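You operate a simulated robot arm through the tools that you are given. There is no shell and no other tool. Be economical: measure what you need, move in short steps, check, and stop when the job is done.

You run a simulated two-armed robot. Do the job below in one go: nothing can be reset, and whatever is moved stays where it is left.

## Task
Put the yellow box of rolls on the sorting bench away on the low steel table. Put one of the sample packs from the sorting bench on the shelf under the test bench. Take the short bandage roll from the carton bench and put it on top of the carton marked new. Put the 25 MM gauge block from the fitting bench on top of the grey form die one and the 45 MM gauge block on the light table. Take the brown brush and leave it on top of the white sealed pack on the fitting bench. Take the blue press block on the machine bed and put it away on the shelf under the fitting bench. Take the green flattening block on the machine bed and put it away on the shelf under the carton bench. Put the square-footed dummy block on the machine bed away on the sorting bench. Fetch the silicone pad from the machine bed and stand it in the tall table drawer. Switch the red pull handle off. Put the 1205 round-footed dummy block from the table under the blinds on the machine bed and the 790 round-footed dummy block on top of the white pack on the wall ledge. Open the splice bench drawer. Any order will do. Set down upright: yellow box of rolls, short bandage roll, gauge block, blue press block, green flattening block, silicone pad. The red pull handle goes to its stop.

It is judged by the outcome, as a careful person would: the job done as asked, and still so three seconds after it is handed in. It fails if anything else is knocked over, pushed out of place, dropped, spilled or broken.

## Robot
Two 7-joint arms with two-finger parallel grippers on one trunk, on a base that drives. Base frame: it is fixed to the floor where the robot stands at the start and does not move with it; the origin is under the middle of the robot, x ahead of it, y to its left, z up; the surface under the hand at the start is at about z = 0.8. Lengths are in m, angles in degrees, forces in N, time in s.
The left shoulder is at the start at [0.11, 0.169, 1.475], the right one opposite. With the tool pointing down near the work surface each hand reaches from about 0.38 to 0.72 m from the robot's upright axis, wherever it stands, measured 20 degrees to its own side. Places, roughly: blue press block [-5, 0.5, 1]; brown brush [-1.25, 1.25, 0.75]; carton marked new [-1.25, 1.75, 0.75]; form die one [-1.25, 1.5, 0.75]; gauge block [-1.25, 1.25, 0.75]; green flattening block [-4.75, 0.75, 1]; light table (22x20 cm) [0.58, 3.18, 0.96]; low steel table [-8.9, -1.7, 0.6]; machine bed [-4.8, 0.5, 0.9]; pack on the wall ledge [-6.75, 2.75, 0.75]; red pull handle [-6.3, 0.9, 1.2]; round-footed dummy block [-6.5, 2.75, 0.75]; sample pack [0.75, -0.5, 0.75]; sealed pack [-1.25, 1, 0.75]; shelf under the carton bench [-1.2, -1.2, 0.2]; shelf under the fitting bench [-1.2, 1.4, 0.2]; shelf under the test bench [0.7, 1.6, 0.2]; short bandage roll (5x5x6 cm) [-1, -0.7, 0.8]; silicone pad [-4.5, 0.5, 1]; sorting bench [0.7, -1.5, 0.8]; splice bench drawer [-2.7, -2.9, 0.7]; square-footed dummy block [-4.75, 0.75, 1]; tall drawer [-4, 2.2, 0.7]; yellow box of rolls [0.75, -0.25, 0.75]. Payload 1.57 kg a hand.
Tool frame (each hand has its own): the origin (TCP) lies between the finger pads and is the grasp point; the fingertips stand 0.03 m ahead of it; z points along the fingers, y is the line along which they close. The gripper opens to 0.08 m. The fingers are 0.017 m wide and 0.012 m thick; the gripper's body (0.04 by 0.082 m) begins 0.08 m behind the TCP.
Orientation is told as [roll, pitch, yaw] about the base's x, y, z axes, in that order, counted from this pose: with the fingers straight down and closing along the base's y, the tool's x points along the base's -x, its y along +y and its z along -z.

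## Interface
- The arms move only by the tool jog_arm. It takes "left_motion", "right_motion" or both (then of equal length, played together; a hand with none holds still); each is a list that holds one entry, the list of rows, each a list of 6 numbers: the shift along the base's x, y, z in units of 400 mm (1.0 is 400 mm), then the turn, a rotation vector about the base's x, y, z in units of 120 degrees (1.0 is 120 degrees). In form: [[[tx, ty, tz, wx, wy, wz], ...]]. A call has 1 to 12 rows; each row is the pose to reach, as a shift and turn from the pose commanded when the call began. "left_jaw" and "right_jaw" are, for a hand that has rows, the gripper command, from -1 (shut) to 1 (fully open), values between in proportion, set as the call begins (left out, the last holds). A call with a number of a shift or a turn outside -1 to 1 is refused whole. Rows are played at 5 a second. More than 0.05 m and 8.6 degrees between two rows, or a gripper value outside its range, and nothing of the call is played. Where a pose cannot be reached the arm comes as near as it can. A force on the tool above 40 N (or 10 N above the force at the start of the call, whichever is more), or a blocked arm, ends the call early, and 0.2 s more pass. Each finger travels about 0.072 m/s and halts on what it meets, pressing with about 32 N; the grip force reading is that of the motor and also rises with nothing between the fingers. The clock runs only during rows and for 0.2 s after the last one: add rows that repeat a pose to give the fingers time. It gives the time, the measured TCP pose, the force on the tool (base axes), the opening and the grip force at its end, in the units of the frame above (readings bear some noise), with the torque about the TCP (base axes, N m) and any sound that the robot's microphone picked up.
- Cameras (640 x 400 px; columns grow to the right, rows downward): "scene" is now at [0.1406, -0.0432, 1.6498]; the picture's right is [-0.55, -0.83, 0.00], its down [-0.67, 0.45, -0.59] and it looks along [0.49, -0.32, -0.81] (base axes); focal length 283 px, centre (320, 200). "left" rides on the left gripper at [0.072, 0.007, -0.122] in its tool frame; the picture's right is [-0.09, 1.00, 0.00], its down [-0.84, -0.08, -0.54] and it looks along [-0.54, -0.05, 0.84] (tool axes); focal length 238 px, centre (320, 200). "right" rides on the right gripper at [0.072, -0.007, -0.122] in its tool frame; the picture's right is [0.09, 1.00, 0.00], its down [-0.84, 0.08, -0.54] and it looks along [-0.54, 0.05, 0.84] (tool axes); focal length 238 px, centre (320, 200). There is no depth. A picture from a camera that has moved, and an enlarged one, comes with that camera's place and axes in the base frame and with its lens.
- capture(camera): a new picture of that camera. It takes no simulated time.
- move_column(by): slides the trunk up (or, below 0, down) by that many m; the arms and the scene camera ride with it, the base frame stays. It gives what a move gives, with no picture.
- drive_base(legs): drives the robot by 1 to 6 legs, each [ahead, left, turn to the left] in m, m and degrees, along the robot's own axes; the way and the turn of a leg run together, so that a leg with both is an arc; at most 1.5 m and 180 degrees a leg. The arms and the cameras ride along, it lands a little off, and it stops where it bumps. It gives what a move gives.
- pan_tilt(pan, tilt): turns the head with the scene camera to pan (to the left, within 86 degrees either way) and tilt (down, from -29 to 69), counted from straight ahead of the robot. It gives what a move gives.
- enlarge(camera, box): a new picture of the part [left, top, right, bottom] of that camera's present view, enlarged. It takes no simulated time.
- sign_off(): hands the job in; it is judged then, once.

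Work in short steps. Places have to be worked out from the pictures, the camera data and where the tool is seen: move nearer, look again, correct. Check each grasp and each placing, and mend what went wrong. You have 588 turns and 370 pictures in all, those below and enlarged ones among them. Open the grippers and draw the arms clear of the work before you hand the job in, unless the task says otherwise; then end with one line.

The tools are called after "Request:" as a command line: name --argument value ..., lists and objects as JSON in quotes. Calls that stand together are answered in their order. jog_arm: Moves the arms, as the interface text tells. Its arguments: {"type":"object","properties":{"left_motion":{"type":"array","items":{"type":"array","items":{"type":"array","items":{"type":"number"}}}},"left_jaw":{"type":"number"},"right_motion":{"type":"array","items":{"type":"array","items":{"type":"array","items":{"type":"number"}}}},"right_jaw":{"type":"number"}},"required":[]} The other tools are called the same way: move_column (by) slides the trunk up or down; drive_base (legs) drives the base; pan_tilt (pan, tilt) turns the head that bears the scene camera; capture (camera) takes a picture; enlarge (camera, box) takes an enlarged picture of a part of a camera's view; sign_off () hands the job in.

At the start:

```text
clock: 0.0
left_tool_pos: [0.6413, -0.0777, 1.1169]
left_tool_rot: [0.0, 0.1, -0.1]
left_force: [-0.1, 0.2, -0.5]
left_wrist_torque: [-0.02, 0.01, 0.01]
left_finger_gap: 0.08
left_grasp_force: 0.0
right_tool_pos: [0.4728, -0.4945, 0.9865]
right_tool_rot: [0.0, 0.0, -0.1]
right_force: [0.4, 0.4, 0.0]
right_wrist_torque: [-0.01, -0.02, -0.01]
right_finger_gap: 0.08
right_grasp_force: 0.1
trunk travel left (down, up): [-0.789, 0.101]
robot x, y, heading: [0.0011, 0.0009, 0.3]
head pan, tilt: [-33.6, 54.1]
```

scene: 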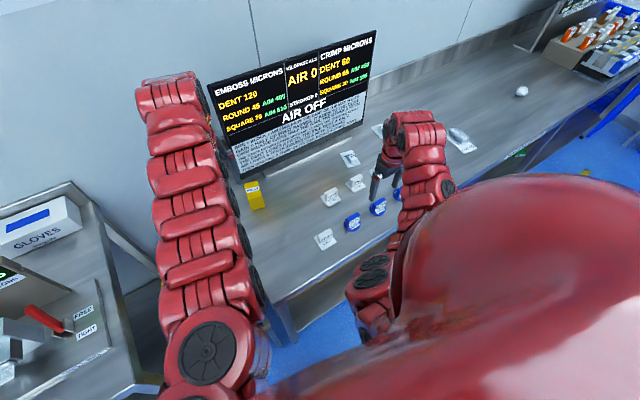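
right: 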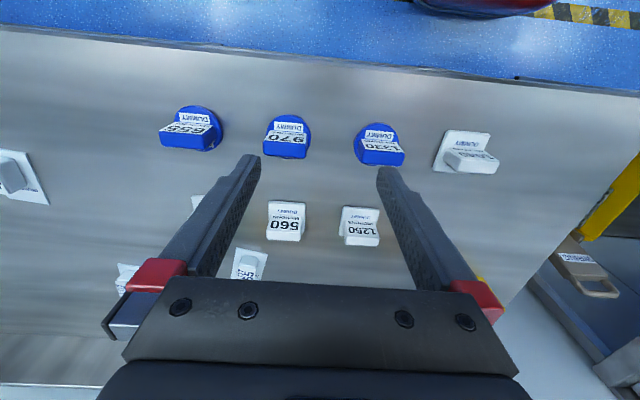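
left: 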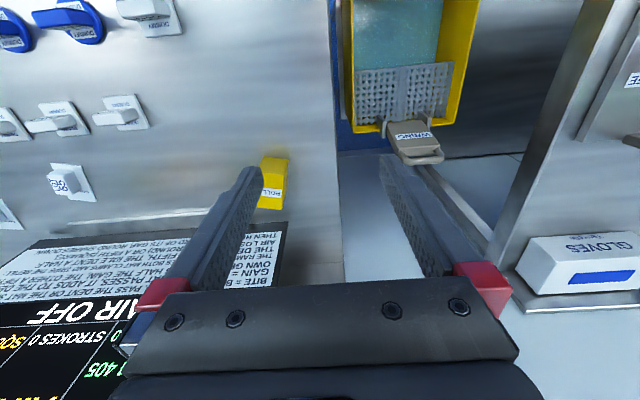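

I'll begin by reading the display and looking at the sorting bench near me.

Request:
enlarge --camera "scene" --box '[200, 30, 400, 180]'

Request:
enlarge --camera "scene" --box '[230, 100, 490, 260]'

Request:
pan_tilt --pan 60 --tilt 25

Request:
capture --camera "scene"

```text
2.67 times, centred on (300, 105) of scene
camera zoom: at [0.1406, -0.0432, 1.6498], right [-0.55, -0.83, 0.0], down [-0.67, 0.45, -0.59], along [0.49, -0.32, -0.81], focal length 755 px, centre (373, 453)
```

zoom: 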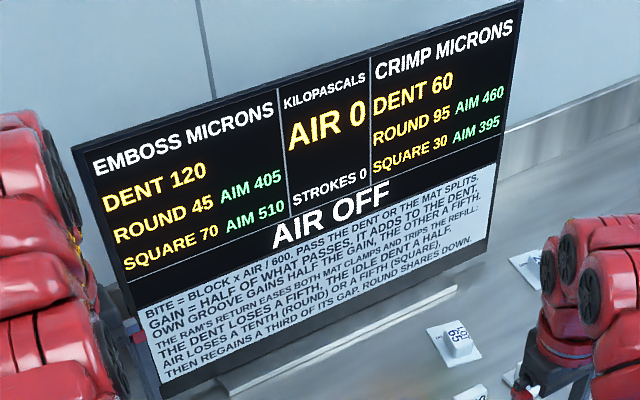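

```text
2.46 times, centred on (360, 180) of scene
camera zoom: at [0.1406, -0.0432, 1.6498], right [-0.55, -0.83, 0.0], down [-0.67, 0.45, -0.59], along [0.49, -0.32, -0.81], focal length 697 px, centre (222, 249)
```

zoom: 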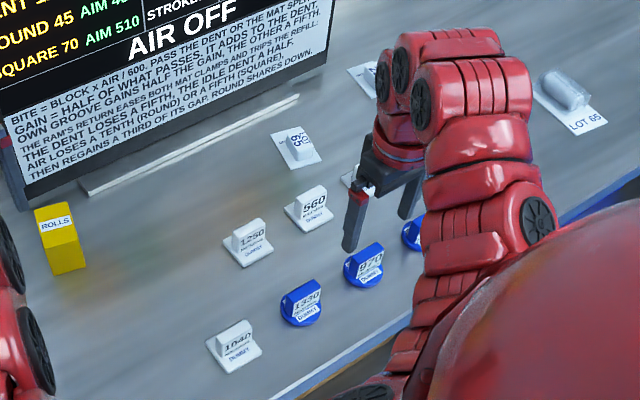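

```text
clock: 1.7
left_tool_pos: [0.6404, -0.0783, 1.1163]
left_tool_rot: [0.1, 0.0, -0.2]
left_force: [0.2, -0.1, 0.3]
left_wrist_torque: [0.02, -0.04, -0.01]
left_finger_gap: 0.0798
left_grasp_force: 0.1
right_tool_pos: [0.475, -0.4951, 0.9869]
right_tool_rot: [0.0, 0.0, 0.0]
right_force: [-0.7, -0.4, 0.1]
right_wrist_torque: [-0.01, -0.02, 0.0]
right_finger_gap: 0.0801
right_grasp_force: 0.1
trunk travel left (down, up): [-0.789, 0.101]
robot x, y, heading: [-0.0001, 0.0039, -0.1]
head pan, tilt: [60.0, 25.0]
```

```text
364 pictures are left
camera scene: at [0.1259, 0.077, 1.6927], right [0.87, -0.5, 0.0], down [-0.21, -0.37, -0.91], along [0.45, 0.78, -0.42], focal length 283 px, centre (320, 200)
```

scene: 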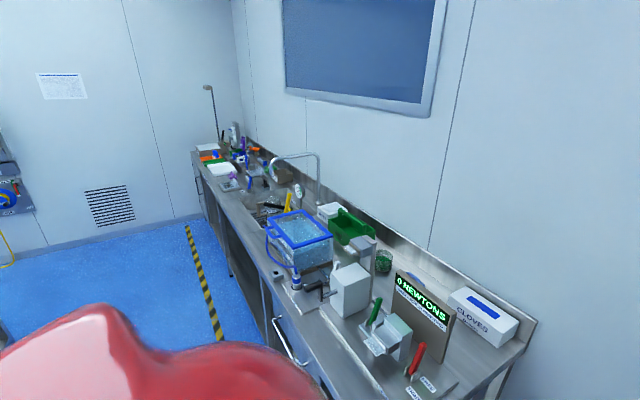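

The test bench runs along +y ahead-left of me. Next I look right along the sorting bench and behind.

Request:
pan_tilt --pan -60 --tilt 35

Request:
capture --camera "scene"

Request:
drive_base --legs '[[-0.25, 0, 0]]'

Request:
pan_tilt --pan -25 --tilt 40

Request:
capture --camera "scene"

```text
clock: 3.7
left_tool_pos: [0.6408, -0.0782, 1.1161]
left_tool_rot: [-0.1, -0.1, -0.2]
left_force: [-0.3, -0.2, -0.1]
left_wrist_torque: [0.0, -0.01, 0.01]
left_finger_gap: 0.08
left_grasp_force: 0.1
right_tool_pos: [0.4728, -0.4956, 0.9869]
right_tool_rot: [0.1, 0.1, 0.0]
right_force: [0.0, 0.2, -0.3]
right_wrist_torque: [0.0, -0.01, 0.03]
right_finger_gap: 0.08
right_grasp_force: 0.1
trunk travel left (down, up): [-0.789, 0.101]
robot x, y, heading: [-0.0007, 0.0019, -0.0]
head pan, tilt: [-60.0, 35.0]
```

```text
363 pictures are left
camera scene: at [0.1239, -0.079, 1.6769], right [-0.87, -0.5, 0.0], down [-0.29, 0.5, -0.82], along [0.41, -0.71, -0.57], focal length 283 px, centre (320, 200)
```

scene: 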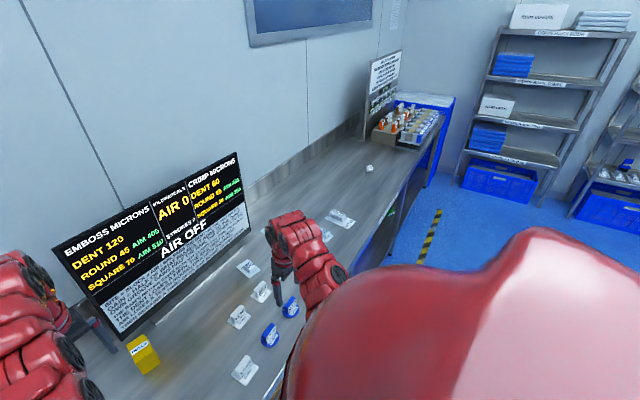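

```text
clock: 5.5
left_tool_pos: [0.3991, -0.0765, 1.1172]
left_tool_rot: [0.0, 0.0, 0.0]
left_force: [0.0, -1.2, 0.2]
left_wrist_torque: [-0.04, 0.02, 0.0]
left_finger_gap: 0.08
left_grasp_force: 0.0
right_tool_pos: [0.2322, -0.4929, 0.9868]
right_tool_rot: [0.1, 0.0, 0.1]
right_force: [0.0, 0.9, -0.2]
right_wrist_torque: [-0.02, -0.04, 0.01]
right_finger_gap: 0.0797
right_grasp_force: 0.0
trunk travel left (down, up): [-0.789, 0.101]
robot x, y, heading: [-0.2443, -0.0027, 0.2]
head pan, tilt: [-60.0, 35.0]
```

```text
clock: 6.5
left_tool_pos: [0.3979, -0.0757, 1.1169]
left_tool_rot: [0.1, 0.0, 0.1]
left_force: [0.4, 0.1, 0.3]
left_wrist_torque: [0.0, 0.05, -0.04]
left_finger_gap: 0.0801
left_grasp_force: 0.0
right_tool_pos: [0.2328, -0.4942, 0.9865]
right_tool_rot: [0.0, 0.1, 0.2]
right_force: [0.0, -0.5, 0.4]
right_wrist_torque: [-0.01, -0.02, 0.01]
right_finger_gap: 0.0802
right_grasp_force: 0.0
trunk travel left (down, up): [-0.789, 0.101]
robot x, y, heading: [-0.2432, -0.0034, 0.2]
head pan, tilt: [-25.0, 40.0]
```

```text
362 pictures are left
camera scene: at [-0.0857, -0.0388, 1.6693], right [-0.42, -0.91, 0.0], down [-0.58, 0.27, -0.77], along [0.69, -0.32, -0.64], focal length 283 px, centre (320, 200)
```

scene: 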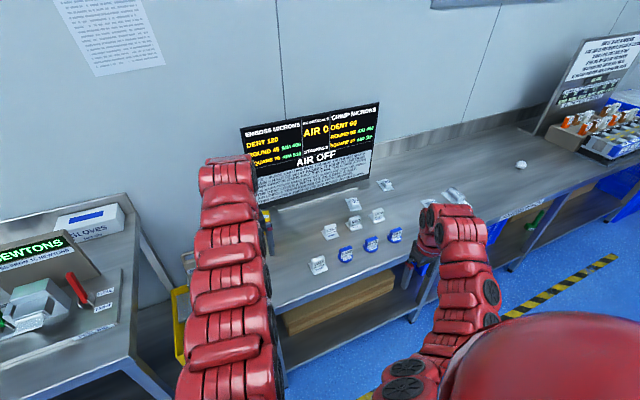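

I enlarge the pack region and the notices along the bench to identify the sample packs.

Request:
enlarge --camera "scene" --box '[370, 160, 550, 270]'

Request:
enlarge --camera "scene" --box '[500, 20, 640, 170]'

Request:
enlarge --camera "scene" --box '[50, 0, 180, 110]'

```text
3.56 times, centred on (460, 215) of scene
camera zoom: at [-0.0857, -0.0388, 1.6693], right [-0.42, -0.91, 0.0], down [-0.58, 0.27, -0.77], along [0.69, -0.32, -0.64], focal length 1007 px, centre (-178, 147)
```

zoom: 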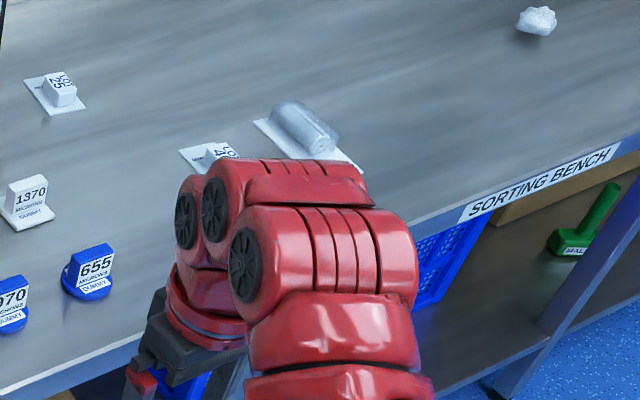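

```text
2.67 times, centred on (570, 95) of scene
camera zoom: at [-0.0857, -0.0388, 1.6693], right [-0.42, -0.91, 0.0], down [-0.58, 0.27, -0.77], along [0.69, -0.32, -0.64], focal length 755 px, centre (-347, 480)
```

zoom: 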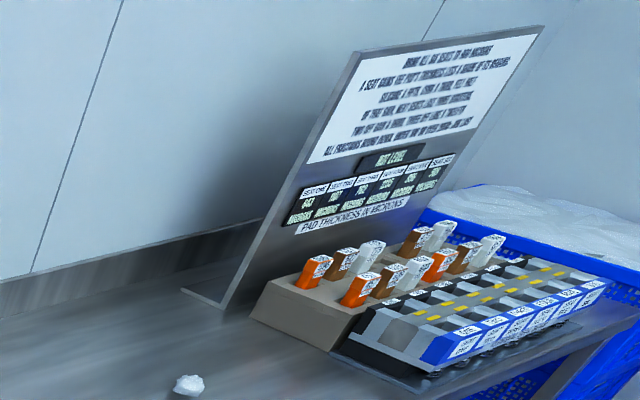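

```text
3.64 times, centred on (115, 55) of scene
camera zoom: at [-0.0857, -0.0388, 1.6693], right [-0.42, -0.91, 0.0], down [-0.58, 0.27, -0.77], along [0.69, -0.32, -0.64], focal length 1030 px, centre (1066, 727)
```

zoom: 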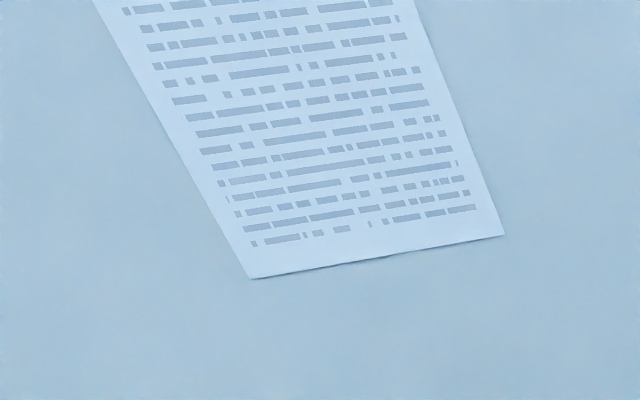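

The LOT pack nearest the stated place is at about (0.76, -0.60). I drive back toward the bench shifted right, so the right hand can reach it, and look down through the right camera.

Request:
drive_base --legs '[[0.0, -0.33, 0], [0.3, 0, 0]]'

Request:
capture --camera "right"

Request:
capture --camera "left"

```text
clock: 10.3
left_tool_pos: [0.6932, -0.4085, 1.1175]
left_tool_rot: [0.1, 0.0, -0.1]
left_force: [-0.1, -0.2, 0.4]
left_wrist_torque: [0.01, 0.01, 0.0]
left_finger_gap: 0.0799
left_grasp_force: 0.0
right_tool_pos: [0.5273, -0.8249, 0.9874]
right_tool_rot: [0.1, 0.0, 0.0]
right_force: [-0.7, 0.6, 0.2]
right_wrist_torque: [0.03, 0.02, 0.0]
right_finger_gap: 0.08
right_grasp_force: 0.1
trunk travel left (down, up): [-0.789, 0.101]
robot x, y, heading: [0.0556, -0.3324, 0.1]
head pan, tilt: [-25.0, 40.0]
```

```text
358 pictures are left
camera right: at [0.4554, -0.8335, 1.1087], right [-0.09, 1.0, 0.0], down [0.84, 0.08, 0.54], along [0.54, 0.05, -0.84], focal length 238 px, centre (320, 200)
```

right: 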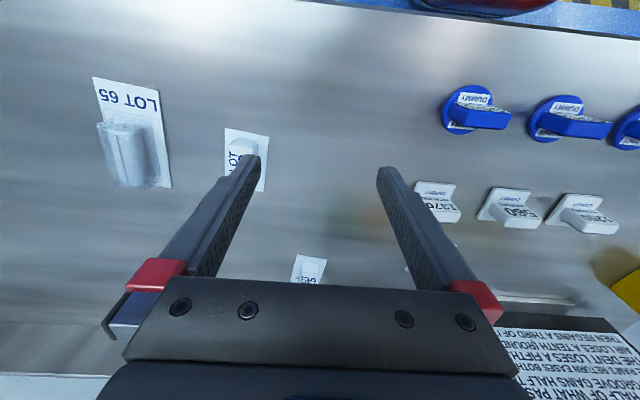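

```text
357 pictures are left
camera left: at [0.6218, -0.4023, 1.2393], right [0.09, 1.0, 0.0], down [0.84, -0.08, 0.54], along [0.54, -0.05, -0.84], focal length 238 px, centre (320, 200)
```

left: 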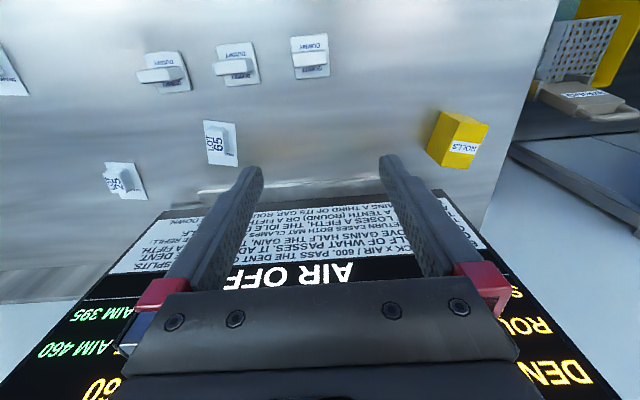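

The LOT 65 small pack is at about (0.758,-0.607) and the yellow box at about (0.77,-0.18). I edge forward a little and look closer at both.

Request:
drive_base --legs '[[0.06, 0, 0]]'

Request:
enlarge --camera "left" --box '[160, 80, 280, 180]'

Request:
enlarge --camera "left" --box '[380, 80, 520, 180]'

```text
clock: 11.3
left_tool_pos: [0.7503, -0.409, 1.1185]
left_tool_rot: [0.0, -0.1, -0.1]
left_force: [-0.3, -0.4, -0.2]
left_wrist_torque: [-0.01, -0.05, 0.0]
left_finger_gap: 0.08
left_grasp_force: 0.1
right_tool_pos: [0.5833, -0.8255, 0.9881]
right_tool_rot: [0.1, -0.1, 0.0]
right_force: [0.5, 0.6, 0.1]
right_wrist_torque: [-0.03, 0.01, 0.01]
right_finger_gap: 0.0801
right_grasp_force: 0.0
trunk travel left (down, up): [-0.789, 0.101]
robot x, y, heading: [0.1117, -0.3287, 0.1]
head pan, tilt: [-25.0, 40.0]
```

```text
4.00 times, centred on (220, 130) of left
camera zoom: at [0.6785, -0.4027, 1.2403], right [0.09, 1.0, 0.0], down [0.84, -0.08, 0.54], along [0.54, -0.05, -0.84], focal length 953 px, centre (720, 480)
```

zoom: 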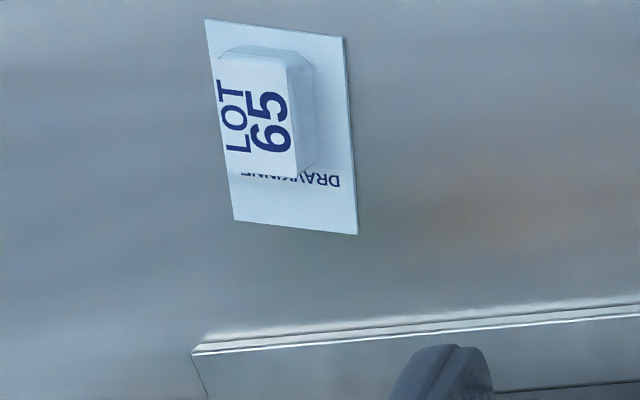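

```text
4.00 times, centred on (450, 130) of left
camera zoom: at [0.6785, -0.4027, 1.2403], right [0.09, 1.0, 0.0], down [0.84, -0.08, 0.54], along [0.54, -0.05, -0.84], focal length 953 px, centre (-200, 480)
```

zoom: 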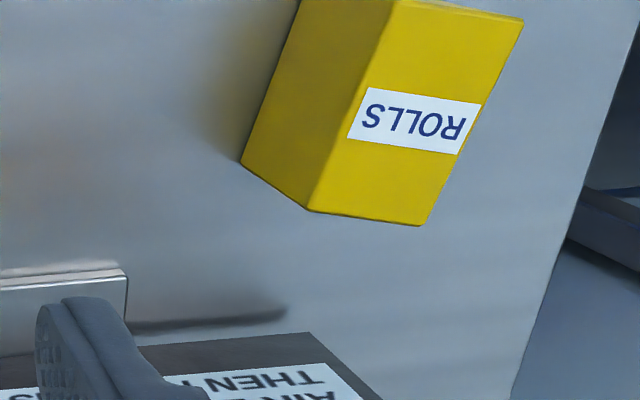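

The card is yawed about -13°, bulge centre near (0.746,-0.601). I need a clearer view of the yellow box, so I turn the head to it.

Request:
pan_tilt --pan 5 --tilt 50

Request:
capture --camera "scene"

```text
clock: 12.2
left_tool_pos: [0.7518, -0.408, 1.1162]
left_tool_rot: [0.1, 0.0, -0.2]
left_force: [-0.1, -0.5, 0.1]
left_wrist_torque: [-0.01, -0.05, -0.02]
left_finger_gap: 0.0799
left_grasp_force: 0.1
right_tool_pos: [0.5847, -0.8247, 0.9866]
right_tool_rot: [0.0, 0.0, 0.0]
right_force: [-0.3, 0.4, -0.9]
right_wrist_torque: [0.02, 0.02, -0.02]
right_finger_gap: 0.0802
right_grasp_force: 0.0
trunk travel left (down, up): [-0.789, 0.101]
robot x, y, heading: [0.1076, -0.3294, 0.0]
head pan, tilt: [5.0, 50.0]
```

```text
354 pictures are left
camera scene: at [0.2677, -0.3269, 1.6554], right [0.09, -1.0, 0.0], down [-0.76, -0.07, -0.64], along [0.64, 0.06, -0.77], focal length 283 px, centre (320, 200)
```

scene: 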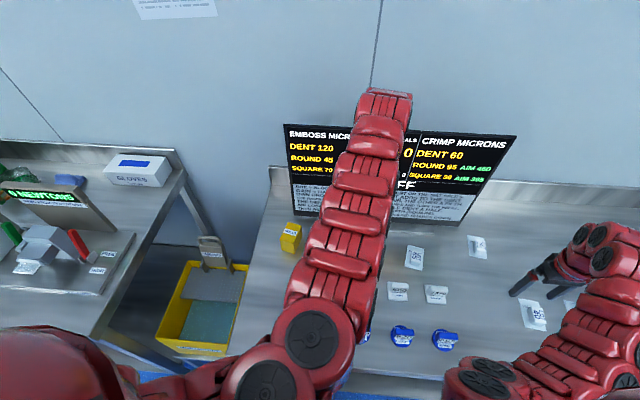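

Request:
enlarge --camera "scene" --box '[260, 205, 340, 265]'

```text
6.67 times, centred on (300, 235) of scene
camera zoom: at [0.2677, -0.3269, 1.6554], right [0.09, -1.0, 0.0], down [-0.76, -0.07, -0.64], along [0.64, 0.06, -0.77], focal length 1889 px, centre (453, -33)
```

zoom: 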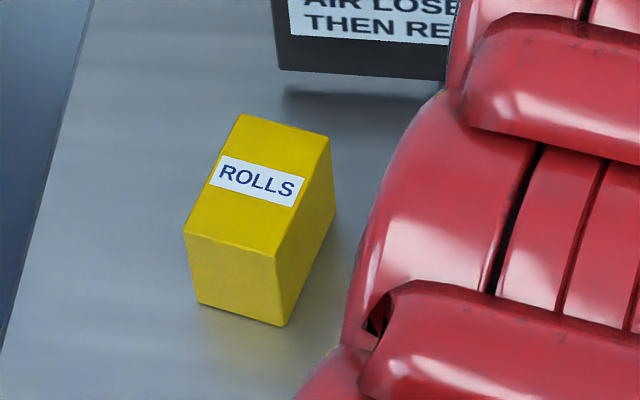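

The box top bears the label; it is about 7.5×4.4×6.7 cm, yawed about -12°, centre (0.777,-0.182). I move both hands above their targets.

Request:
jog_arm --left_motion '[[[0.009, 0.08, -0.067, 0, 0, -0.015], [0.018, 0.16, -0.134, 0, 0, -0.03], [0.027, 0.24, -0.2, 0, 0, -0.045], [0.036, 0.323, -0.267, 0, 0, -0.06], [0.045, 0.404, -0.334, 0, 0, -0.075], [0.055, 0.485, -0.4, 0, 0, -0.09], [0.064, 0.566, -0.4675, 0, 0, -0.104]]]' --right_motion '[[[0.058, 0.08, -0.02, 0, 0, -0.015], [0.116, 0.16, -0.04, 0, 0, -0.03], [0.173, 0.24, -0.06, 0, 0, -0.045], [0.231, 0.32, -0.08, 0, 0, -0.06], [0.289, 0.4, -0.1, 0, 0, -0.075], [0.346, 0.48, -0.12, 0, 0, -0.09], [0.404, 0.56, -0.14, 0, 0, -0.108]]]'

Request:
capture --camera "left"

Request:
capture --camera "right"

```text
clock: 13.8
left_tool_pos: [0.78, -0.1829, 0.9275]
left_tool_rot: [-0.2, 0.0, -12.7]
left_force: [0.3, -0.3, 0.3]
left_wrist_torque: [-0.02, 0.0, -0.01]
left_finger_gap: 0.08
left_grasp_force: 0.0
right_tool_pos: [0.7506, -0.6, 0.9335]
right_tool_rot: [-0.1, -0.1, -13.0]
right_force: [0.1, 0.7, 0.2]
right_wrist_torque: [-0.04, -0.05, -0.02]
right_finger_gap: 0.0801
right_grasp_force: 0.0
trunk travel left (down, up): [-0.789, 0.101]
robot x, y, heading: [0.1088, -0.3317, -0.1]
head pan, tilt: [5.0, 50.0]
```

```text
352 pictures are left
camera left: at [0.7105, -0.1603, 1.0494], right [0.31, 0.95, 0.0], down [0.8, -0.26, 0.54], along [0.52, -0.17, -0.84], focal length 238 px, centre (320, 200)
```

left: 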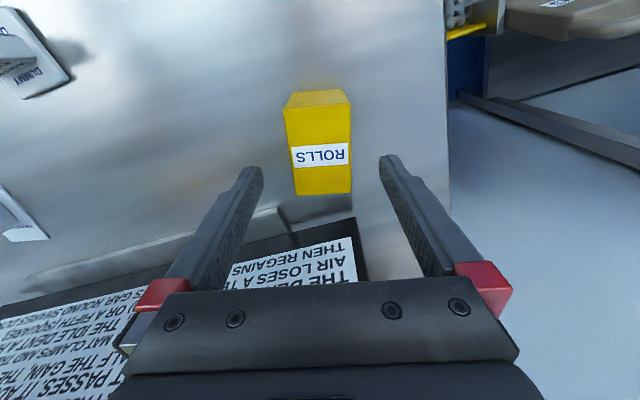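

```text
351 pictures are left
camera right: at [0.6792, -0.5911, 1.0555], right [0.13, 0.99, 0.0], down [0.83, -0.11, 0.54], along [0.54, -0.08, -0.84], focal length 238 px, centre (320, 200)
```

right: 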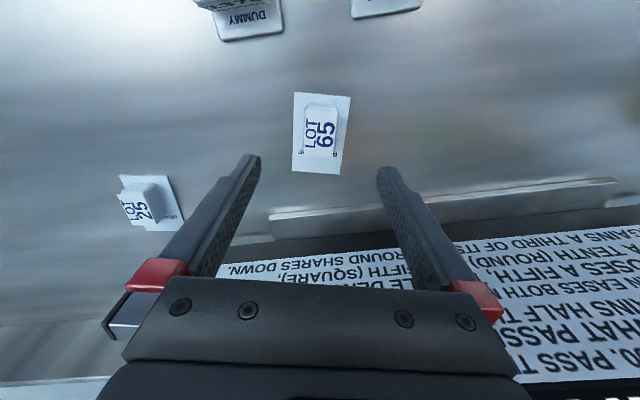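

Both hands are aligned with their targets. I descend both, then close.

Request:
jog_arm --left_motion '[[[0, 0, -0.07, 0, 0, 0], [0, 0, -0.14, 0, 0, 0], [0, 0, -0.2, 0, 0, 0], [0, 0, -0.2, 0, 0, 0]]]' --right_motion '[[[0, 0, -0.08, 0, 0, 0], [0, 0, -0.16, 0, 0, 0], [0, 0, -0.22, 0, 0, 0], [0, 0, -0.24, 0, 0, 0]]]'

Request:
jog_arm --left_motion '[[[0, 0, 0, 0, 0, 0], [0, 0, 0, 0, 0, 0], [0, 0, 0, 0, 0, 0], [0, 0, 0, 0, 0, 0]]]' --right_motion '[[[0, 0, 0, 0, 0, 0], [0, 0, 0, 0, 0, 0], [0, 0, 0, 0, 0, 0], [0, 0, 0, 0, 0, 0]]]' --left_jaw -1 --right_jaw -1

Request:
capture --camera "right"

```text
clock: 14.8
left_tool_pos: [0.7794, -0.1823, 0.848]
left_tool_rot: [0.1, -0.1, -12.6]
left_force: [-0.2, 1.0, -0.1]
left_wrist_torque: [-0.02, 0.0, 0.03]
left_finger_gap: 0.0802
left_grasp_force: 0.0
right_tool_pos: [0.7475, -0.6014, 0.8349]
right_tool_rot: [-0.1, 0.0, -13.0]
right_force: [-1.1, 0.0, -0.3]
right_wrist_torque: [0.03, 0.0, 0.03]
right_finger_gap: 0.0802
right_grasp_force: 0.1
trunk travel left (down, up): [-0.789, 0.101]
robot x, y, heading: [0.1136, -0.3329, 0.1]
head pan, tilt: [5.0, 50.0]
```

```text
clock: 15.8
left_tool_pos: [0.78, -0.183, 0.8478]
left_tool_rot: [0.1, 0.0, -12.6]
left_force: [-0.1, 0.2, 0.9]
left_wrist_torque: [0.0, -0.02, -0.01]
left_finger_gap: 0.0492
left_grasp_force: 31.7
right_tool_pos: [0.7476, -0.6039, 0.8355]
right_tool_rot: [0.0, 0.0, -13.0]
right_force: [-1.0, 0.4, 0.4]
right_wrist_torque: [0.0, 0.01, -0.01]
right_finger_gap: 0.0303
right_grasp_force: 32.2
trunk travel left (down, up): [-0.789, 0.101]
robot x, y, heading: [0.1141, -0.333, -0.1]
head pan, tilt: [5.0, 50.0]
```

```text
350 pictures are left
camera right: at [0.6763, -0.5947, 0.9566], right [0.13, 0.99, 0.0], down [0.83, -0.11, 0.54], along [0.54, -0.07, -0.84], focal length 238 px, centre (320, 200)
```

right: 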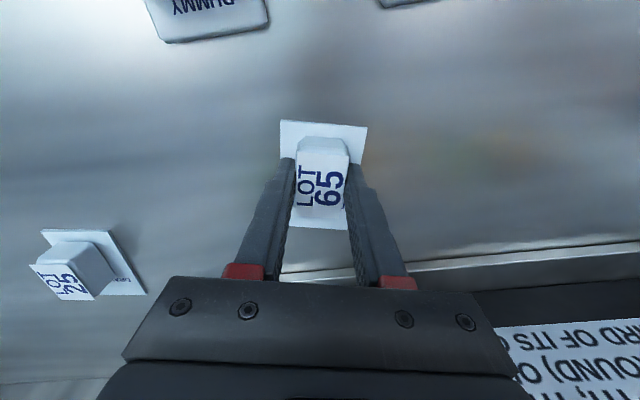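

Both are held (gaps 4.9 and 3.0 cm). I lift both together.

Request:
jog_arm --left_motion '[[[0, 0, 0.1, 0, 0, 0], [0, 0, 0.2, 0, 0, 0], [-0.05, 0, 0.3, 0, 0, 0], [-0.1, 0, 0.4, 0, 0, 0], [-0.18, 0, 0.48, 0, 0, 0], [-0.25, 0, 0.55, 0, 0, 0]]]' --right_motion '[[[0, 0, 0.1, 0, 0, 0], [0, 0, 0.2, 0, 0, 0], [-0.05, 0, 0.3, 0, 0, 0], [-0.1, 0, 0.4, 0, 0, 0], [-0.18, 0, 0.48, 0, 0, 0], [-0.25, 0, 0.55, 0, 0, 0]]]'

Request:
capture --camera "right"

Request:
capture --camera "left"

```text
clock: 17.2
left_tool_pos: [0.7374, -0.1838, 1.0134]
left_tool_rot: [0.1, 0.1, -12.6]
left_force: [-0.1, 0.3, -1.3]
left_wrist_torque: [0.04, -0.01, 0.0]
left_finger_gap: 0.0493
left_grasp_force: 31.5
left hand out of reach, approached as far as the arm can: row 5, 6
right_tool_pos: [0.6977, -0.6036, 0.9873]
right_tool_rot: [0.1, -0.1, -13.1]
right_force: [0.7, 0.4, -0.7]
right_wrist_torque: [-0.01, 0.01, 0.0]
right_finger_gap: 0.0301
right_grasp_force: 32.1
right hand out of reach, approached as far as the arm can: row 5, 6
trunk travel left (down, up): [-0.789, 0.101]
robot x, y, heading: [0.1121, -0.3299, -0.1]
head pan, tilt: [5.0, 50.0]
```

```text
349 pictures are left
camera right: at [0.6258, -0.5956, 1.1094], right [0.13, 0.99, 0.0], down [0.83, -0.11, 0.54], along [0.54, -0.07, -0.84], focal length 238 px, centre (320, 200)
```

right: 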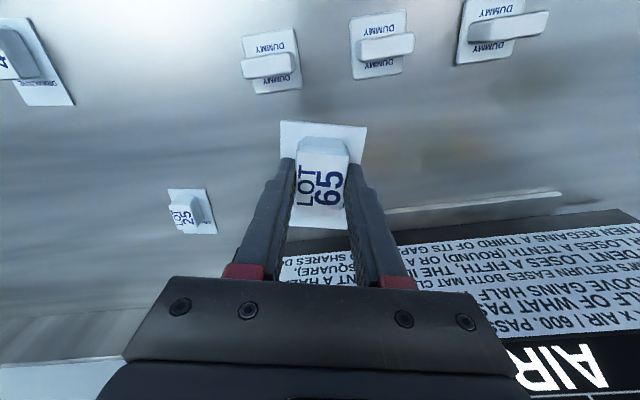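

```text
348 pictures are left
camera left: at [0.6687, -0.1632, 1.1348], right [0.31, 0.95, 0.0], down [0.8, -0.26, 0.54], along [0.52, -0.17, -0.84], focal length 238 px, centre (320, 200)
```

left: 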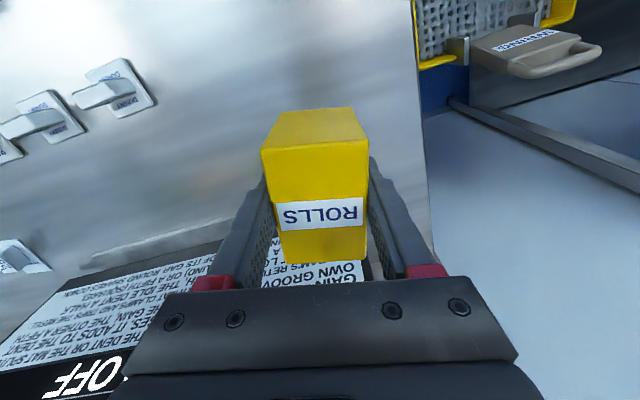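

Both lifted clear. I back off the bench and look left along the aisle before driving to the test bench.

Request:
drive_base --legs '[[-0.35, 0, 0]]'

Request:
pan_tilt --pan 80 --tilt 35

Request:
capture --camera "scene"

```text
clock: 19.5
left_tool_pos: [0.3833, -0.184, 1.0118]
left_tool_rot: [0.0, 0.0, -12.5]
left_force: [0.3, -0.4, 0.6]
left_wrist_torque: [-0.04, 0.02, -0.01]
left_finger_gap: 0.0491
left_grasp_force: 32.0
right_tool_pos: [0.3421, -0.6031, 0.9888]
right_tool_rot: [0.0, 0.0, -12.9]
right_force: [-0.2, -0.1, 0.6]
right_wrist_torque: [0.0, 0.01, -0.01]
right_finger_gap: 0.0305
right_grasp_force: 32.0
trunk travel left (down, up): [-0.789, 0.101]
robot x, y, heading: [-0.2439, -0.3297, -0.1]
head pan, tilt: [5.0, 50.0]
```

```text
clock: 21.0
left_tool_pos: [0.3825, -0.1842, 1.0123]
left_tool_rot: [0.0, 0.0, -12.6]
left_force: [-0.3, -0.6, -0.1]
left_wrist_torque: [0.0, -0.01, -0.02]
left_finger_gap: 0.0494
left_grasp_force: 32.7
right_tool_pos: [0.3428, -0.6025, 0.988]
right_tool_rot: [0.0, 0.0, -13.1]
right_force: [-0.5, 0.2, 0.0]
right_wrist_torque: [0.02, 0.0, 0.01]
right_finger_gap: 0.0303
right_grasp_force: 31.8
trunk travel left (down, up): [-0.789, 0.101]
robot x, y, heading: [-0.2412, -0.33, -0.3]
head pan, tilt: [80.0, 35.0]
```

```text
347 pictures are left
camera scene: at [-0.1464, -0.2465, 1.6769], right [0.98, -0.17, 0.0], down [-0.1, -0.56, -0.82], along [0.14, 0.81, -0.57], focal length 283 px, centre (320, 200)
```

scene: 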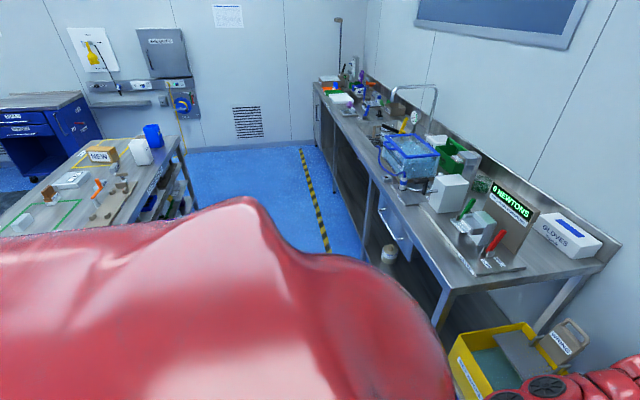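

Aisle is clear. I drive left to about y=1.4 and look at the shelf under the test bench.

Request:
drive_base --legs '[[-0.05, 1.45, 0], [0, 0.2, 0]]'

Request:
pan_tilt --pan 0 --tilt 45

Request:
move_column --by -0.6

Request:
capture --camera "scene"

```text
clock: 29.4
left_tool_pos: [0.3318, 1.4642, 1.0135]
left_tool_rot: [0.1, 0.0, -12.7]
left_force: [0.4, -1.0, -1.2]
left_wrist_torque: [0.01, 0.02, -0.02]
left_finger_gap: 0.0494
left_grasp_force: 32.3
right_tool_pos: [0.2911, 1.0449, 0.9876]
right_tool_rot: [0.0, -0.1, -13.1]
right_force: [-0.2, -0.4, -1.1]
right_wrist_torque: [0.01, -0.02, -0.04]
right_finger_gap: 0.0304
right_grasp_force: 32.2
trunk travel left (down, up): [-0.789, 0.101]
robot x, y, heading: [-0.2938, 1.3179, -0.3]
head pan, tilt: [80.0, 35.0]
```

```text
clock: 30.9
left_tool_pos: [0.3313, 1.4632, 1.0135]
left_tool_rot: [0.0, 0.0, -12.6]
left_force: [0.7, -0.2, -0.2]
left_wrist_torque: [0.0, -0.01, 0.03]
left_finger_gap: 0.0491
left_grasp_force: 32.0
right_tool_pos: [0.291, 1.0443, 0.9885]
right_tool_rot: [0.0, -0.1, -13.1]
right_force: [-0.6, -0.3, -0.3]
right_wrist_torque: [0.02, -0.01, 0.02]
right_finger_gap: 0.0303
right_grasp_force: 32.0
trunk travel left (down, up): [-0.789, 0.101]
robot x, y, heading: [-0.292, 1.3177, 0.1]
head pan, tilt: [0.0, 45.0]
```

```text
refused: -0.6 is not a number from -0.4 to 0.4
```

```text
346 pictures are left
camera scene: at [-0.1317, 1.315, 1.6621], right [0.0, -1.0, 0.0], down [-0.71, 0.0, -0.71], along [0.71, 0.0, -0.71], focal length 283 px, centre (320, 200)
```

scene: 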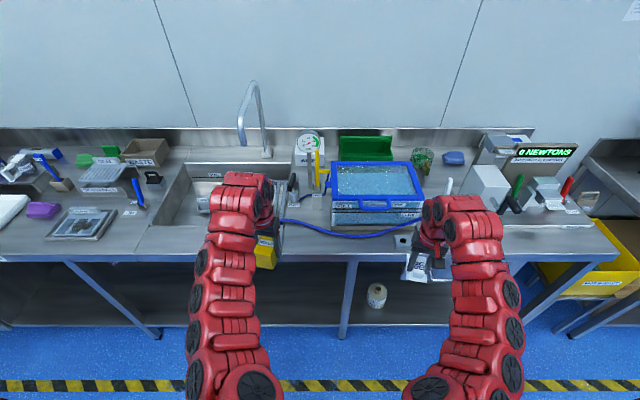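

The shelf's front edge is flush with the bench at x≈0.434 and y 1.2–2.0 looks empty. I turn 40° left so the left arm stays out of the bench, then lower the trunk.

Request:
drive_base --legs '[[-0.05, 0, 0], [0, 0, 40]]'

Request:
move_column --by -0.4

Request:
move_column --by -0.2

Request:
pan_tilt --pan -35 --tilt 25

Request:
capture --camera "scene"

```text
clock: 33.7
left_tool_pos: [0.0458, 1.828, 1.0119]
left_tool_rot: [-0.1, 0.0, 26.8]
left_force: [-0.3, -0.2, -0.6]
left_wrist_torque: [-0.03, -0.01, 0.01]
left_finger_gap: 0.049
left_grasp_force: 31.9
right_tool_pos: [0.281, 1.478, 0.988]
right_tool_rot: [0.0, -0.2, 26.4]
right_force: [-1.4, 0.9, -0.2]
right_wrist_torque: [-0.01, -0.01, 0.04]
right_finger_gap: 0.03
right_grasp_force: 32.1
trunk travel left (down, up): [-0.789, 0.101]
robot x, y, heading: [-0.3388, 1.3181, 39.3]
head pan, tilt: [0.0, 45.0]
```

```text
clock: 37.5
left_tool_pos: [0.046, 1.8261, 0.6131]
left_tool_rot: [0.1, 0.0, 26.6]
left_force: [0.1, 0.3, -0.5]
left_wrist_torque: [0.01, 0.03, 0.02]
left_finger_gap: 0.0493
left_grasp_force: 32.3
right_tool_pos: [0.2815, 1.478, 0.5883]
right_tool_rot: [0.0, -0.2, 26.3]
right_force: [0.8, 0.2, 0.0]
right_wrist_torque: [-0.02, -0.01, 0.01]
right_finger_gap: 0.0305
right_grasp_force: 32.3
trunk travel left (down, up): [-0.389, 0.501]
robot x, y, heading: [-0.3442, 1.3187, 39.2]
head pan, tilt: [0.0, 45.0]
```

```text
clock: 39.7
left_tool_pos: [0.0455, 1.8275, 0.4122]
left_tool_rot: [0.0, 0.0, 26.8]
left_force: [0.3, 0.2, -0.3]
left_wrist_torque: [0.01, -0.01, -0.01]
left_finger_gap: 0.0493
left_grasp_force: 32.1
right_tool_pos: [0.2814, 1.4779, 0.3886]
right_tool_rot: [0.0, -0.2, 26.4]
right_force: [0.7, -0.1, -0.1]
right_wrist_torque: [0.02, -0.05, -0.03]
right_finger_gap: 0.0306
right_grasp_force: 32.3
trunk travel left (down, up): [-0.189, 0.701]
robot x, y, heading: [-0.3418, 1.3196, 39.0]
head pan, tilt: [0.0, 45.0]
```

```text
clock: 40.7
left_tool_pos: [0.0448, 1.8286, 0.4114]
left_tool_rot: [0.0, 0.0, 26.7]
left_force: [0.4, -0.2, -0.2]
left_wrist_torque: [-0.02, 0.0, 0.0]
left_finger_gap: 0.0493
left_grasp_force: 32.1
right_tool_pos: [0.2816, 1.4774, 0.3884]
right_tool_rot: [0.0, -0.2, 26.2]
right_force: [-0.3, 0.1, -0.5]
right_wrist_torque: [0.02, 0.03, -0.03]
right_finger_gap: 0.0302
right_grasp_force: 32.2
trunk travel left (down, up): [-0.189, 0.701]
robot x, y, heading: [-0.3422, 1.3213, 39.3]
head pan, tilt: [-35.0, 25.0]
```

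```text
345 pictures are left
camera scene: at [-0.1902, 1.3733, 1.0926], right [0.08, -1.0, 0.0], down [-0.42, -0.03, -0.91], along [0.9, 0.07, -0.42], focal length 283 px, centre (320, 200)
```

scene: 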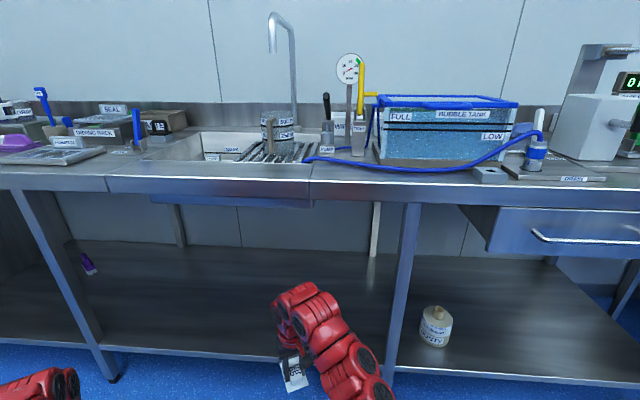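

The shelf is about z≈0.235 and free where the right hand points. I drive the hand in under the bench.

Request:
drive_base --legs '[[0.194, -0.157, 0]]'

Request:
capture --camera "scene"

Request:
capture --camera "right"

```text
clock: 42.5
left_tool_pos: [0.2964, 1.8258, 0.4117]
left_tool_rot: [0.0, 0.0, 26.9]
left_force: [0.9, 0.2, 0.1]
left_wrist_torque: [0.02, -0.02, 0.0]
left_finger_gap: 0.0492
left_grasp_force: 32.5
right_tool_pos: [0.5308, 1.4774, 0.3885]
right_tool_rot: [0.0, -0.2, 26.4]
right_force: [0.6, -0.1, 0.3]
right_wrist_torque: [0.01, 0.02, 0.02]
right_finger_gap: 0.0302
right_grasp_force: 31.9
trunk travel left (down, up): [-0.189, 0.701]
robot x, y, heading: [-0.0936, 1.3161, 39.2]
head pan, tilt: [-35.0, 25.0]
```

```text
344 pictures are left
camera scene: at [0.0605, 1.3729, 1.0926], right [0.08, -1.0, 0.0], down [-0.42, -0.03, -0.91], along [0.9, 0.07, -0.42], focal length 283 px, centre (320, 200)
```

scene: 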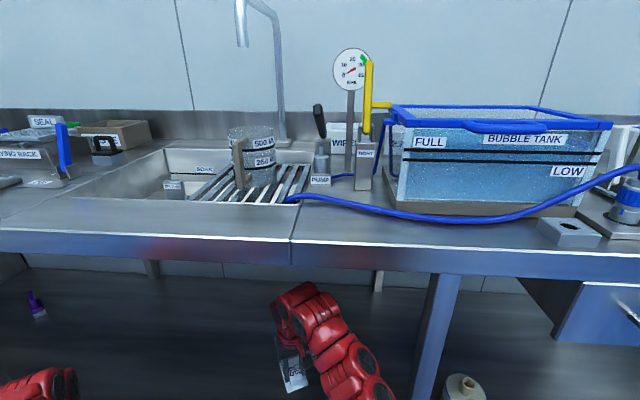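

```text
343 pictures are left
camera right: at [0.4699, 1.4382, 0.5096], right [-0.53, 0.85, 0.0], down [0.71, 0.44, 0.54], along [0.46, 0.29, -0.84], focal length 238 px, centre (320, 200)
```

right: 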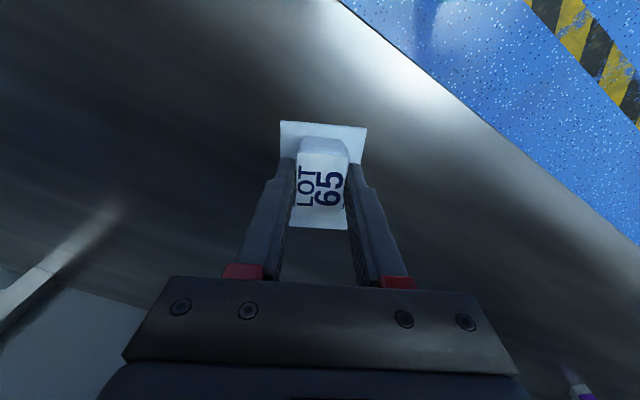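

The hand is under the bench over clear shelf. I lower the right hand, slow at the end.

Request:
jog_arm --right_motion '[[[0, 0, -0.1, 0, 0, 0], [0, 0, -0.18, 0, 0, 0], [0, 0, -0.24, 0, 0, 0], [0, 0, -0.255, 0, 0, 0], [0, 0, -0.27, 0, 0, 0], [0, 0, -0.28, 0, 0, 0]]]'

Request:
capture --camera "right"

```text
clock: 43.9
left_tool_pos: [0.2958, 1.8262, 0.413]
left_tool_rot: [0.0, 0.0, 26.8]
left_force: [1.2, 0.4, 0.0]
left_wrist_torque: [0.0, -0.05, 0.02]
left_finger_gap: 0.0495
left_grasp_force: 31.8
right_tool_pos: [0.5327, 1.4784, 0.2771]
right_tool_rot: [0.0, -0.1, 26.4]
right_force: [-0.1, 0.0, 0.8]
right_wrist_torque: [0.02, 0.03, 0.02]
right_finger_gap: 0.0303
right_grasp_force: 32.0
trunk travel left (down, up): [-0.189, 0.701]
robot x, y, heading: [-0.0911, 1.3187, 39.3]
head pan, tilt: [-35.0, 25.0]
```

```text
342 pictures are left
camera right: at [0.4709, 1.4383, 0.3982], right [-0.53, 0.85, 0.0], down [0.71, 0.44, 0.55], along [0.46, 0.29, -0.84], focal length 238 px, centre (320, 200)
```

right: 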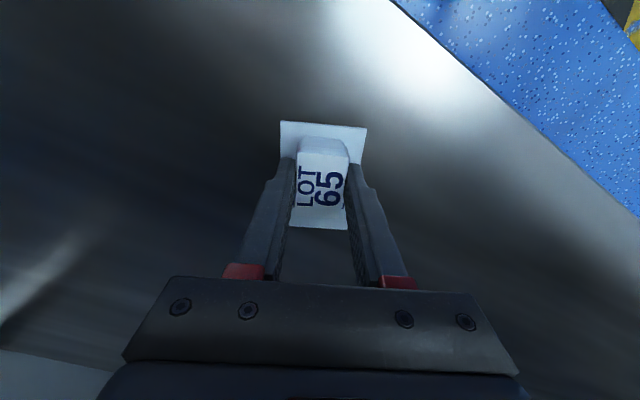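

Shelf is more like z≈0.195. I keep lowering gently until contact.

Request:
jog_arm --right_motion '[[[0, 0, -0.03, 0, 0, 0], [0, 0, -0.06, 0, 0, 0], [0, 0, -0.08, 0, 0, 0], [0, 0, -0.09, 0, 0, 0], [0, 0, -0.1, 0, 0, 0], [0, 0, -0.11, 0, 0, 0], [0, 0, -0.12, 0, 0, 0]]]'

```text
clock: 44.7
left_tool_pos: [0.2949, 1.8256, 0.4138]
left_tool_rot: [0.0, -0.1, 26.7]
left_force: [-0.1, -0.2, 0.0]
left_wrist_torque: [-0.03, -0.02, 0.0]
left_finger_gap: 0.0494
left_grasp_force: 32.1
right_tool_pos: [0.5325, 1.4788, 0.2528]
right_tool_rot: [0.0, -0.6, 26.4]
right_force: [-8.5, -3.4, 26.8]
right_wrist_torque: [-0.21, 0.49, 0.0]
right_finger_gap: 0.0303
right_grasp_force: 32.0
trunk travel left (down, up): [-0.189, 0.701]
robot x, y, heading: [-0.0943, 1.3181, 39.6]
head pan, tilt: [-35.0, 25.0]
stopped in row 4 (right hand): the force on the tool passed its limit at 54 N (the readings are from after the stop); the commanded pose is now the measured one
```

Contact at TCP z 0.253. I open the right hand there and then lift.

Request:
jog_arm --right_motion '[[[0, 0, 0.003, 0, 0, 0], [0, 0, 0.003, 0, 0, 0], [0, 0, 0.003, 0, 0, 0], [0, 0, 0.003, 0, 0, 0]]]' --right_jaw 1

Request:
jog_arm --right_motion '[[[0, 0, 0.1, 0, 0, 0], [0, 0, 0.2, 0, 0, 0], [0, 0, 0.3, 0, 0, 0], [0, 0, 0.34, 0, 0, 0]]]'

Request:
capture --camera "right"

```text
clock: 45.7
left_tool_pos: [0.296, 1.8259, 0.4124]
left_tool_rot: [-0.1, 0.0, 26.9]
left_force: [-0.2, 0.3, 0.0]
left_wrist_torque: [-0.01, -0.01, 0.01]
left_finger_gap: 0.0495
left_grasp_force: 31.8
right_tool_pos: [0.5336, 1.4771, 0.2504]
right_tool_rot: [-0.2, -0.3, 26.3]
right_force: [-2.9, -3.3, 11.5]
right_wrist_torque: [0.28, 0.35, 0.26]
right_finger_gap: 0.079
right_grasp_force: 0.1
trunk travel left (down, up): [-0.189, 0.701]
robot x, y, heading: [-0.0935, 1.3185, 39.3]
head pan, tilt: [-35.0, 25.0]
```

```text
clock: 46.7
left_tool_pos: [0.2959, 1.8255, 0.413]
left_tool_rot: [0.0, 0.1, 26.8]
left_force: [0.5, 0.6, 0.2]
left_wrist_torque: [-0.02, -0.02, -0.02]
left_finger_gap: 0.0492
left_grasp_force: 32.0
right_tool_pos: [0.5342, 1.4778, 0.3858]
right_tool_rot: [-0.1, -0.4, 26.4]
right_force: [0.4, -0.2, 0.2]
right_wrist_torque: [0.0, 0.02, 0.0]
right_finger_gap: 0.0802
right_grasp_force: 0.1
trunk travel left (down, up): [-0.189, 0.701]
robot x, y, heading: [-0.0927, 1.3175, 39.5]
head pan, tilt: [-35.0, 25.0]
```

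```text
341 pictures are left
camera right: at [0.4713, 1.4378, 0.5076], right [-0.53, 0.85, 0.0], down [0.71, 0.44, 0.55], along [0.47, 0.29, -0.84], focal length 238 px, centre (320, 200)
```

right: 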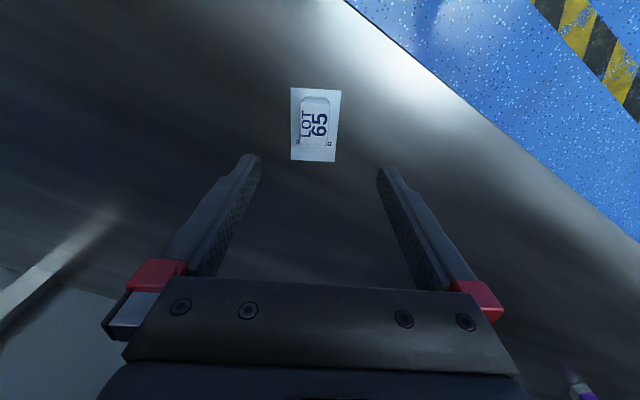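

Sample pack placed. I back out, raise the trunk fully and turn round to face the fitting bench.

Request:
drive_base --legs '[[-0.194, 0.157, 0]]'

Request:
move_column --by 0.4

Request:
move_column --by 0.3

Request:
drive_base --legs '[[0, 0, 141]]'

Request:
pan_tilt --pan 0 --tilt 40

Request:
capture --camera "scene"

```text
clock: 48.5
left_tool_pos: [0.0477, 1.8254, 0.4117]
left_tool_rot: [0.0, 0.0, 26.8]
left_force: [0.1, -0.2, -0.3]
left_wrist_torque: [-0.01, -0.01, 0.01]
left_finger_gap: 0.0493
left_grasp_force: 31.9
right_tool_pos: [0.2856, 1.4767, 0.386]
right_tool_rot: [0.0, -0.4, 26.6]
right_force: [0.3, 0.3, 0.6]
right_wrist_torque: [0.0, 0.01, 0.04]
right_finger_gap: 0.0802
right_grasp_force: 0.1
trunk travel left (down, up): [-0.189, 0.701]
robot x, y, heading: [-0.3428, 1.3175, 39.7]
head pan, tilt: [-35.0, 25.0]
```

```text
clock: 52.4
left_tool_pos: [0.0461, 1.8262, 0.8128]
left_tool_rot: [-0.1, -0.1, 26.9]
left_force: [-0.6, 0.0, -0.2]
left_wrist_torque: [-0.01, 0.0, 0.0]
left_finger_gap: 0.0492
left_grasp_force: 32.1
right_tool_pos: [0.2855, 1.478, 0.7866]
right_tool_rot: [0.1, -0.4, 26.4]
right_force: [-0.2, -0.3, -0.9]
right_wrist_torque: [0.04, 0.01, -0.01]
right_finger_gap: 0.0801
right_grasp_force: 0.0
trunk travel left (down, up): [-0.589, 0.301]
robot x, y, heading: [-0.3384, 1.3168, 39.4]
head pan, tilt: [-35.0, 25.0]
```

```text
clock: 55.4
left_tool_pos: [0.0479, 1.8257, 1.1133]
left_tool_rot: [0.0, 0.0, 26.9]
left_force: [-0.2, 0.3, -0.4]
left_wrist_torque: [0.05, 0.02, 0.02]
left_finger_gap: 0.0495
left_grasp_force: 32.0
right_tool_pos: [0.2856, 1.4772, 1.0875]
right_tool_rot: [-0.1, -0.4, 26.7]
right_force: [0.1, 0.4, 0.2]
right_wrist_torque: [-0.01, 0.03, 0.01]
right_finger_gap: 0.0801
right_grasp_force: 0.1
trunk travel left (down, up): [-0.889, 0.001]
robot x, y, heading: [-0.344, 1.3184, 39.4]
head pan, tilt: [-35.0, 25.0]
```

```text
clock: 61.6
left_tool_pos: [-0.9613, 1.1559, 1.1129]
left_tool_rot: [0.0, 0.0, 168.5]
left_force: [-0.2, -0.1, -0.9]
left_wrist_torque: [0.02, -0.01, 0.02]
left_finger_gap: 0.0494
left_grasp_force: 32.4
right_tool_pos: [-0.9329, 1.5768, 1.0859]
right_tool_rot: [-0.1, -0.4, 168.1]
right_force: [-0.3, 0.3, 0.2]
right_wrist_torque: [-0.01, 0.0, -0.01]
right_finger_gap: 0.08
right_grasp_force: 0.0
trunk travel left (down, up): [-0.889, 0.001]
robot x, y, heading: [-0.3417, 1.3129, -178.7]
head pan, tilt: [-35.0, 25.0]
```

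```text
clock: 62.6
left_tool_pos: [-0.9619, 1.1553, 1.1124]
left_tool_rot: [0.0, 0.1, 168.5]
left_force: [0.4, -0.6, -1.6]
left_wrist_torque: [0.03, -0.02, 0.0]
left_finger_gap: 0.049
left_grasp_force: 31.7
right_tool_pos: [-0.9331, 1.5759, 1.0864]
right_tool_rot: [0.0, -0.4, 168.1]
right_force: [0.2, 0.6, -0.1]
right_wrist_torque: [-0.03, 0.03, 0.01]
right_finger_gap: 0.0804
right_grasp_force: 0.0
trunk travel left (down, up): [-0.889, 0.001]
robot x, y, heading: [-0.341, 1.3167, -178.9]
head pan, tilt: [0.0, 40.0]
```

```text
340 pictures are left
camera scene: at [-0.5065, 1.3092, 1.7694], right [-0.02, 1.0, 0.0], down [0.64, 0.01, -0.77], along [-0.77, -0.01, -0.64], focal length 283 px, centre (320, 200)
```

scene: 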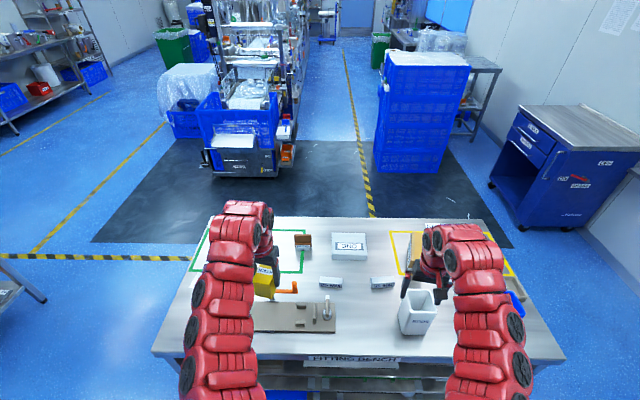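

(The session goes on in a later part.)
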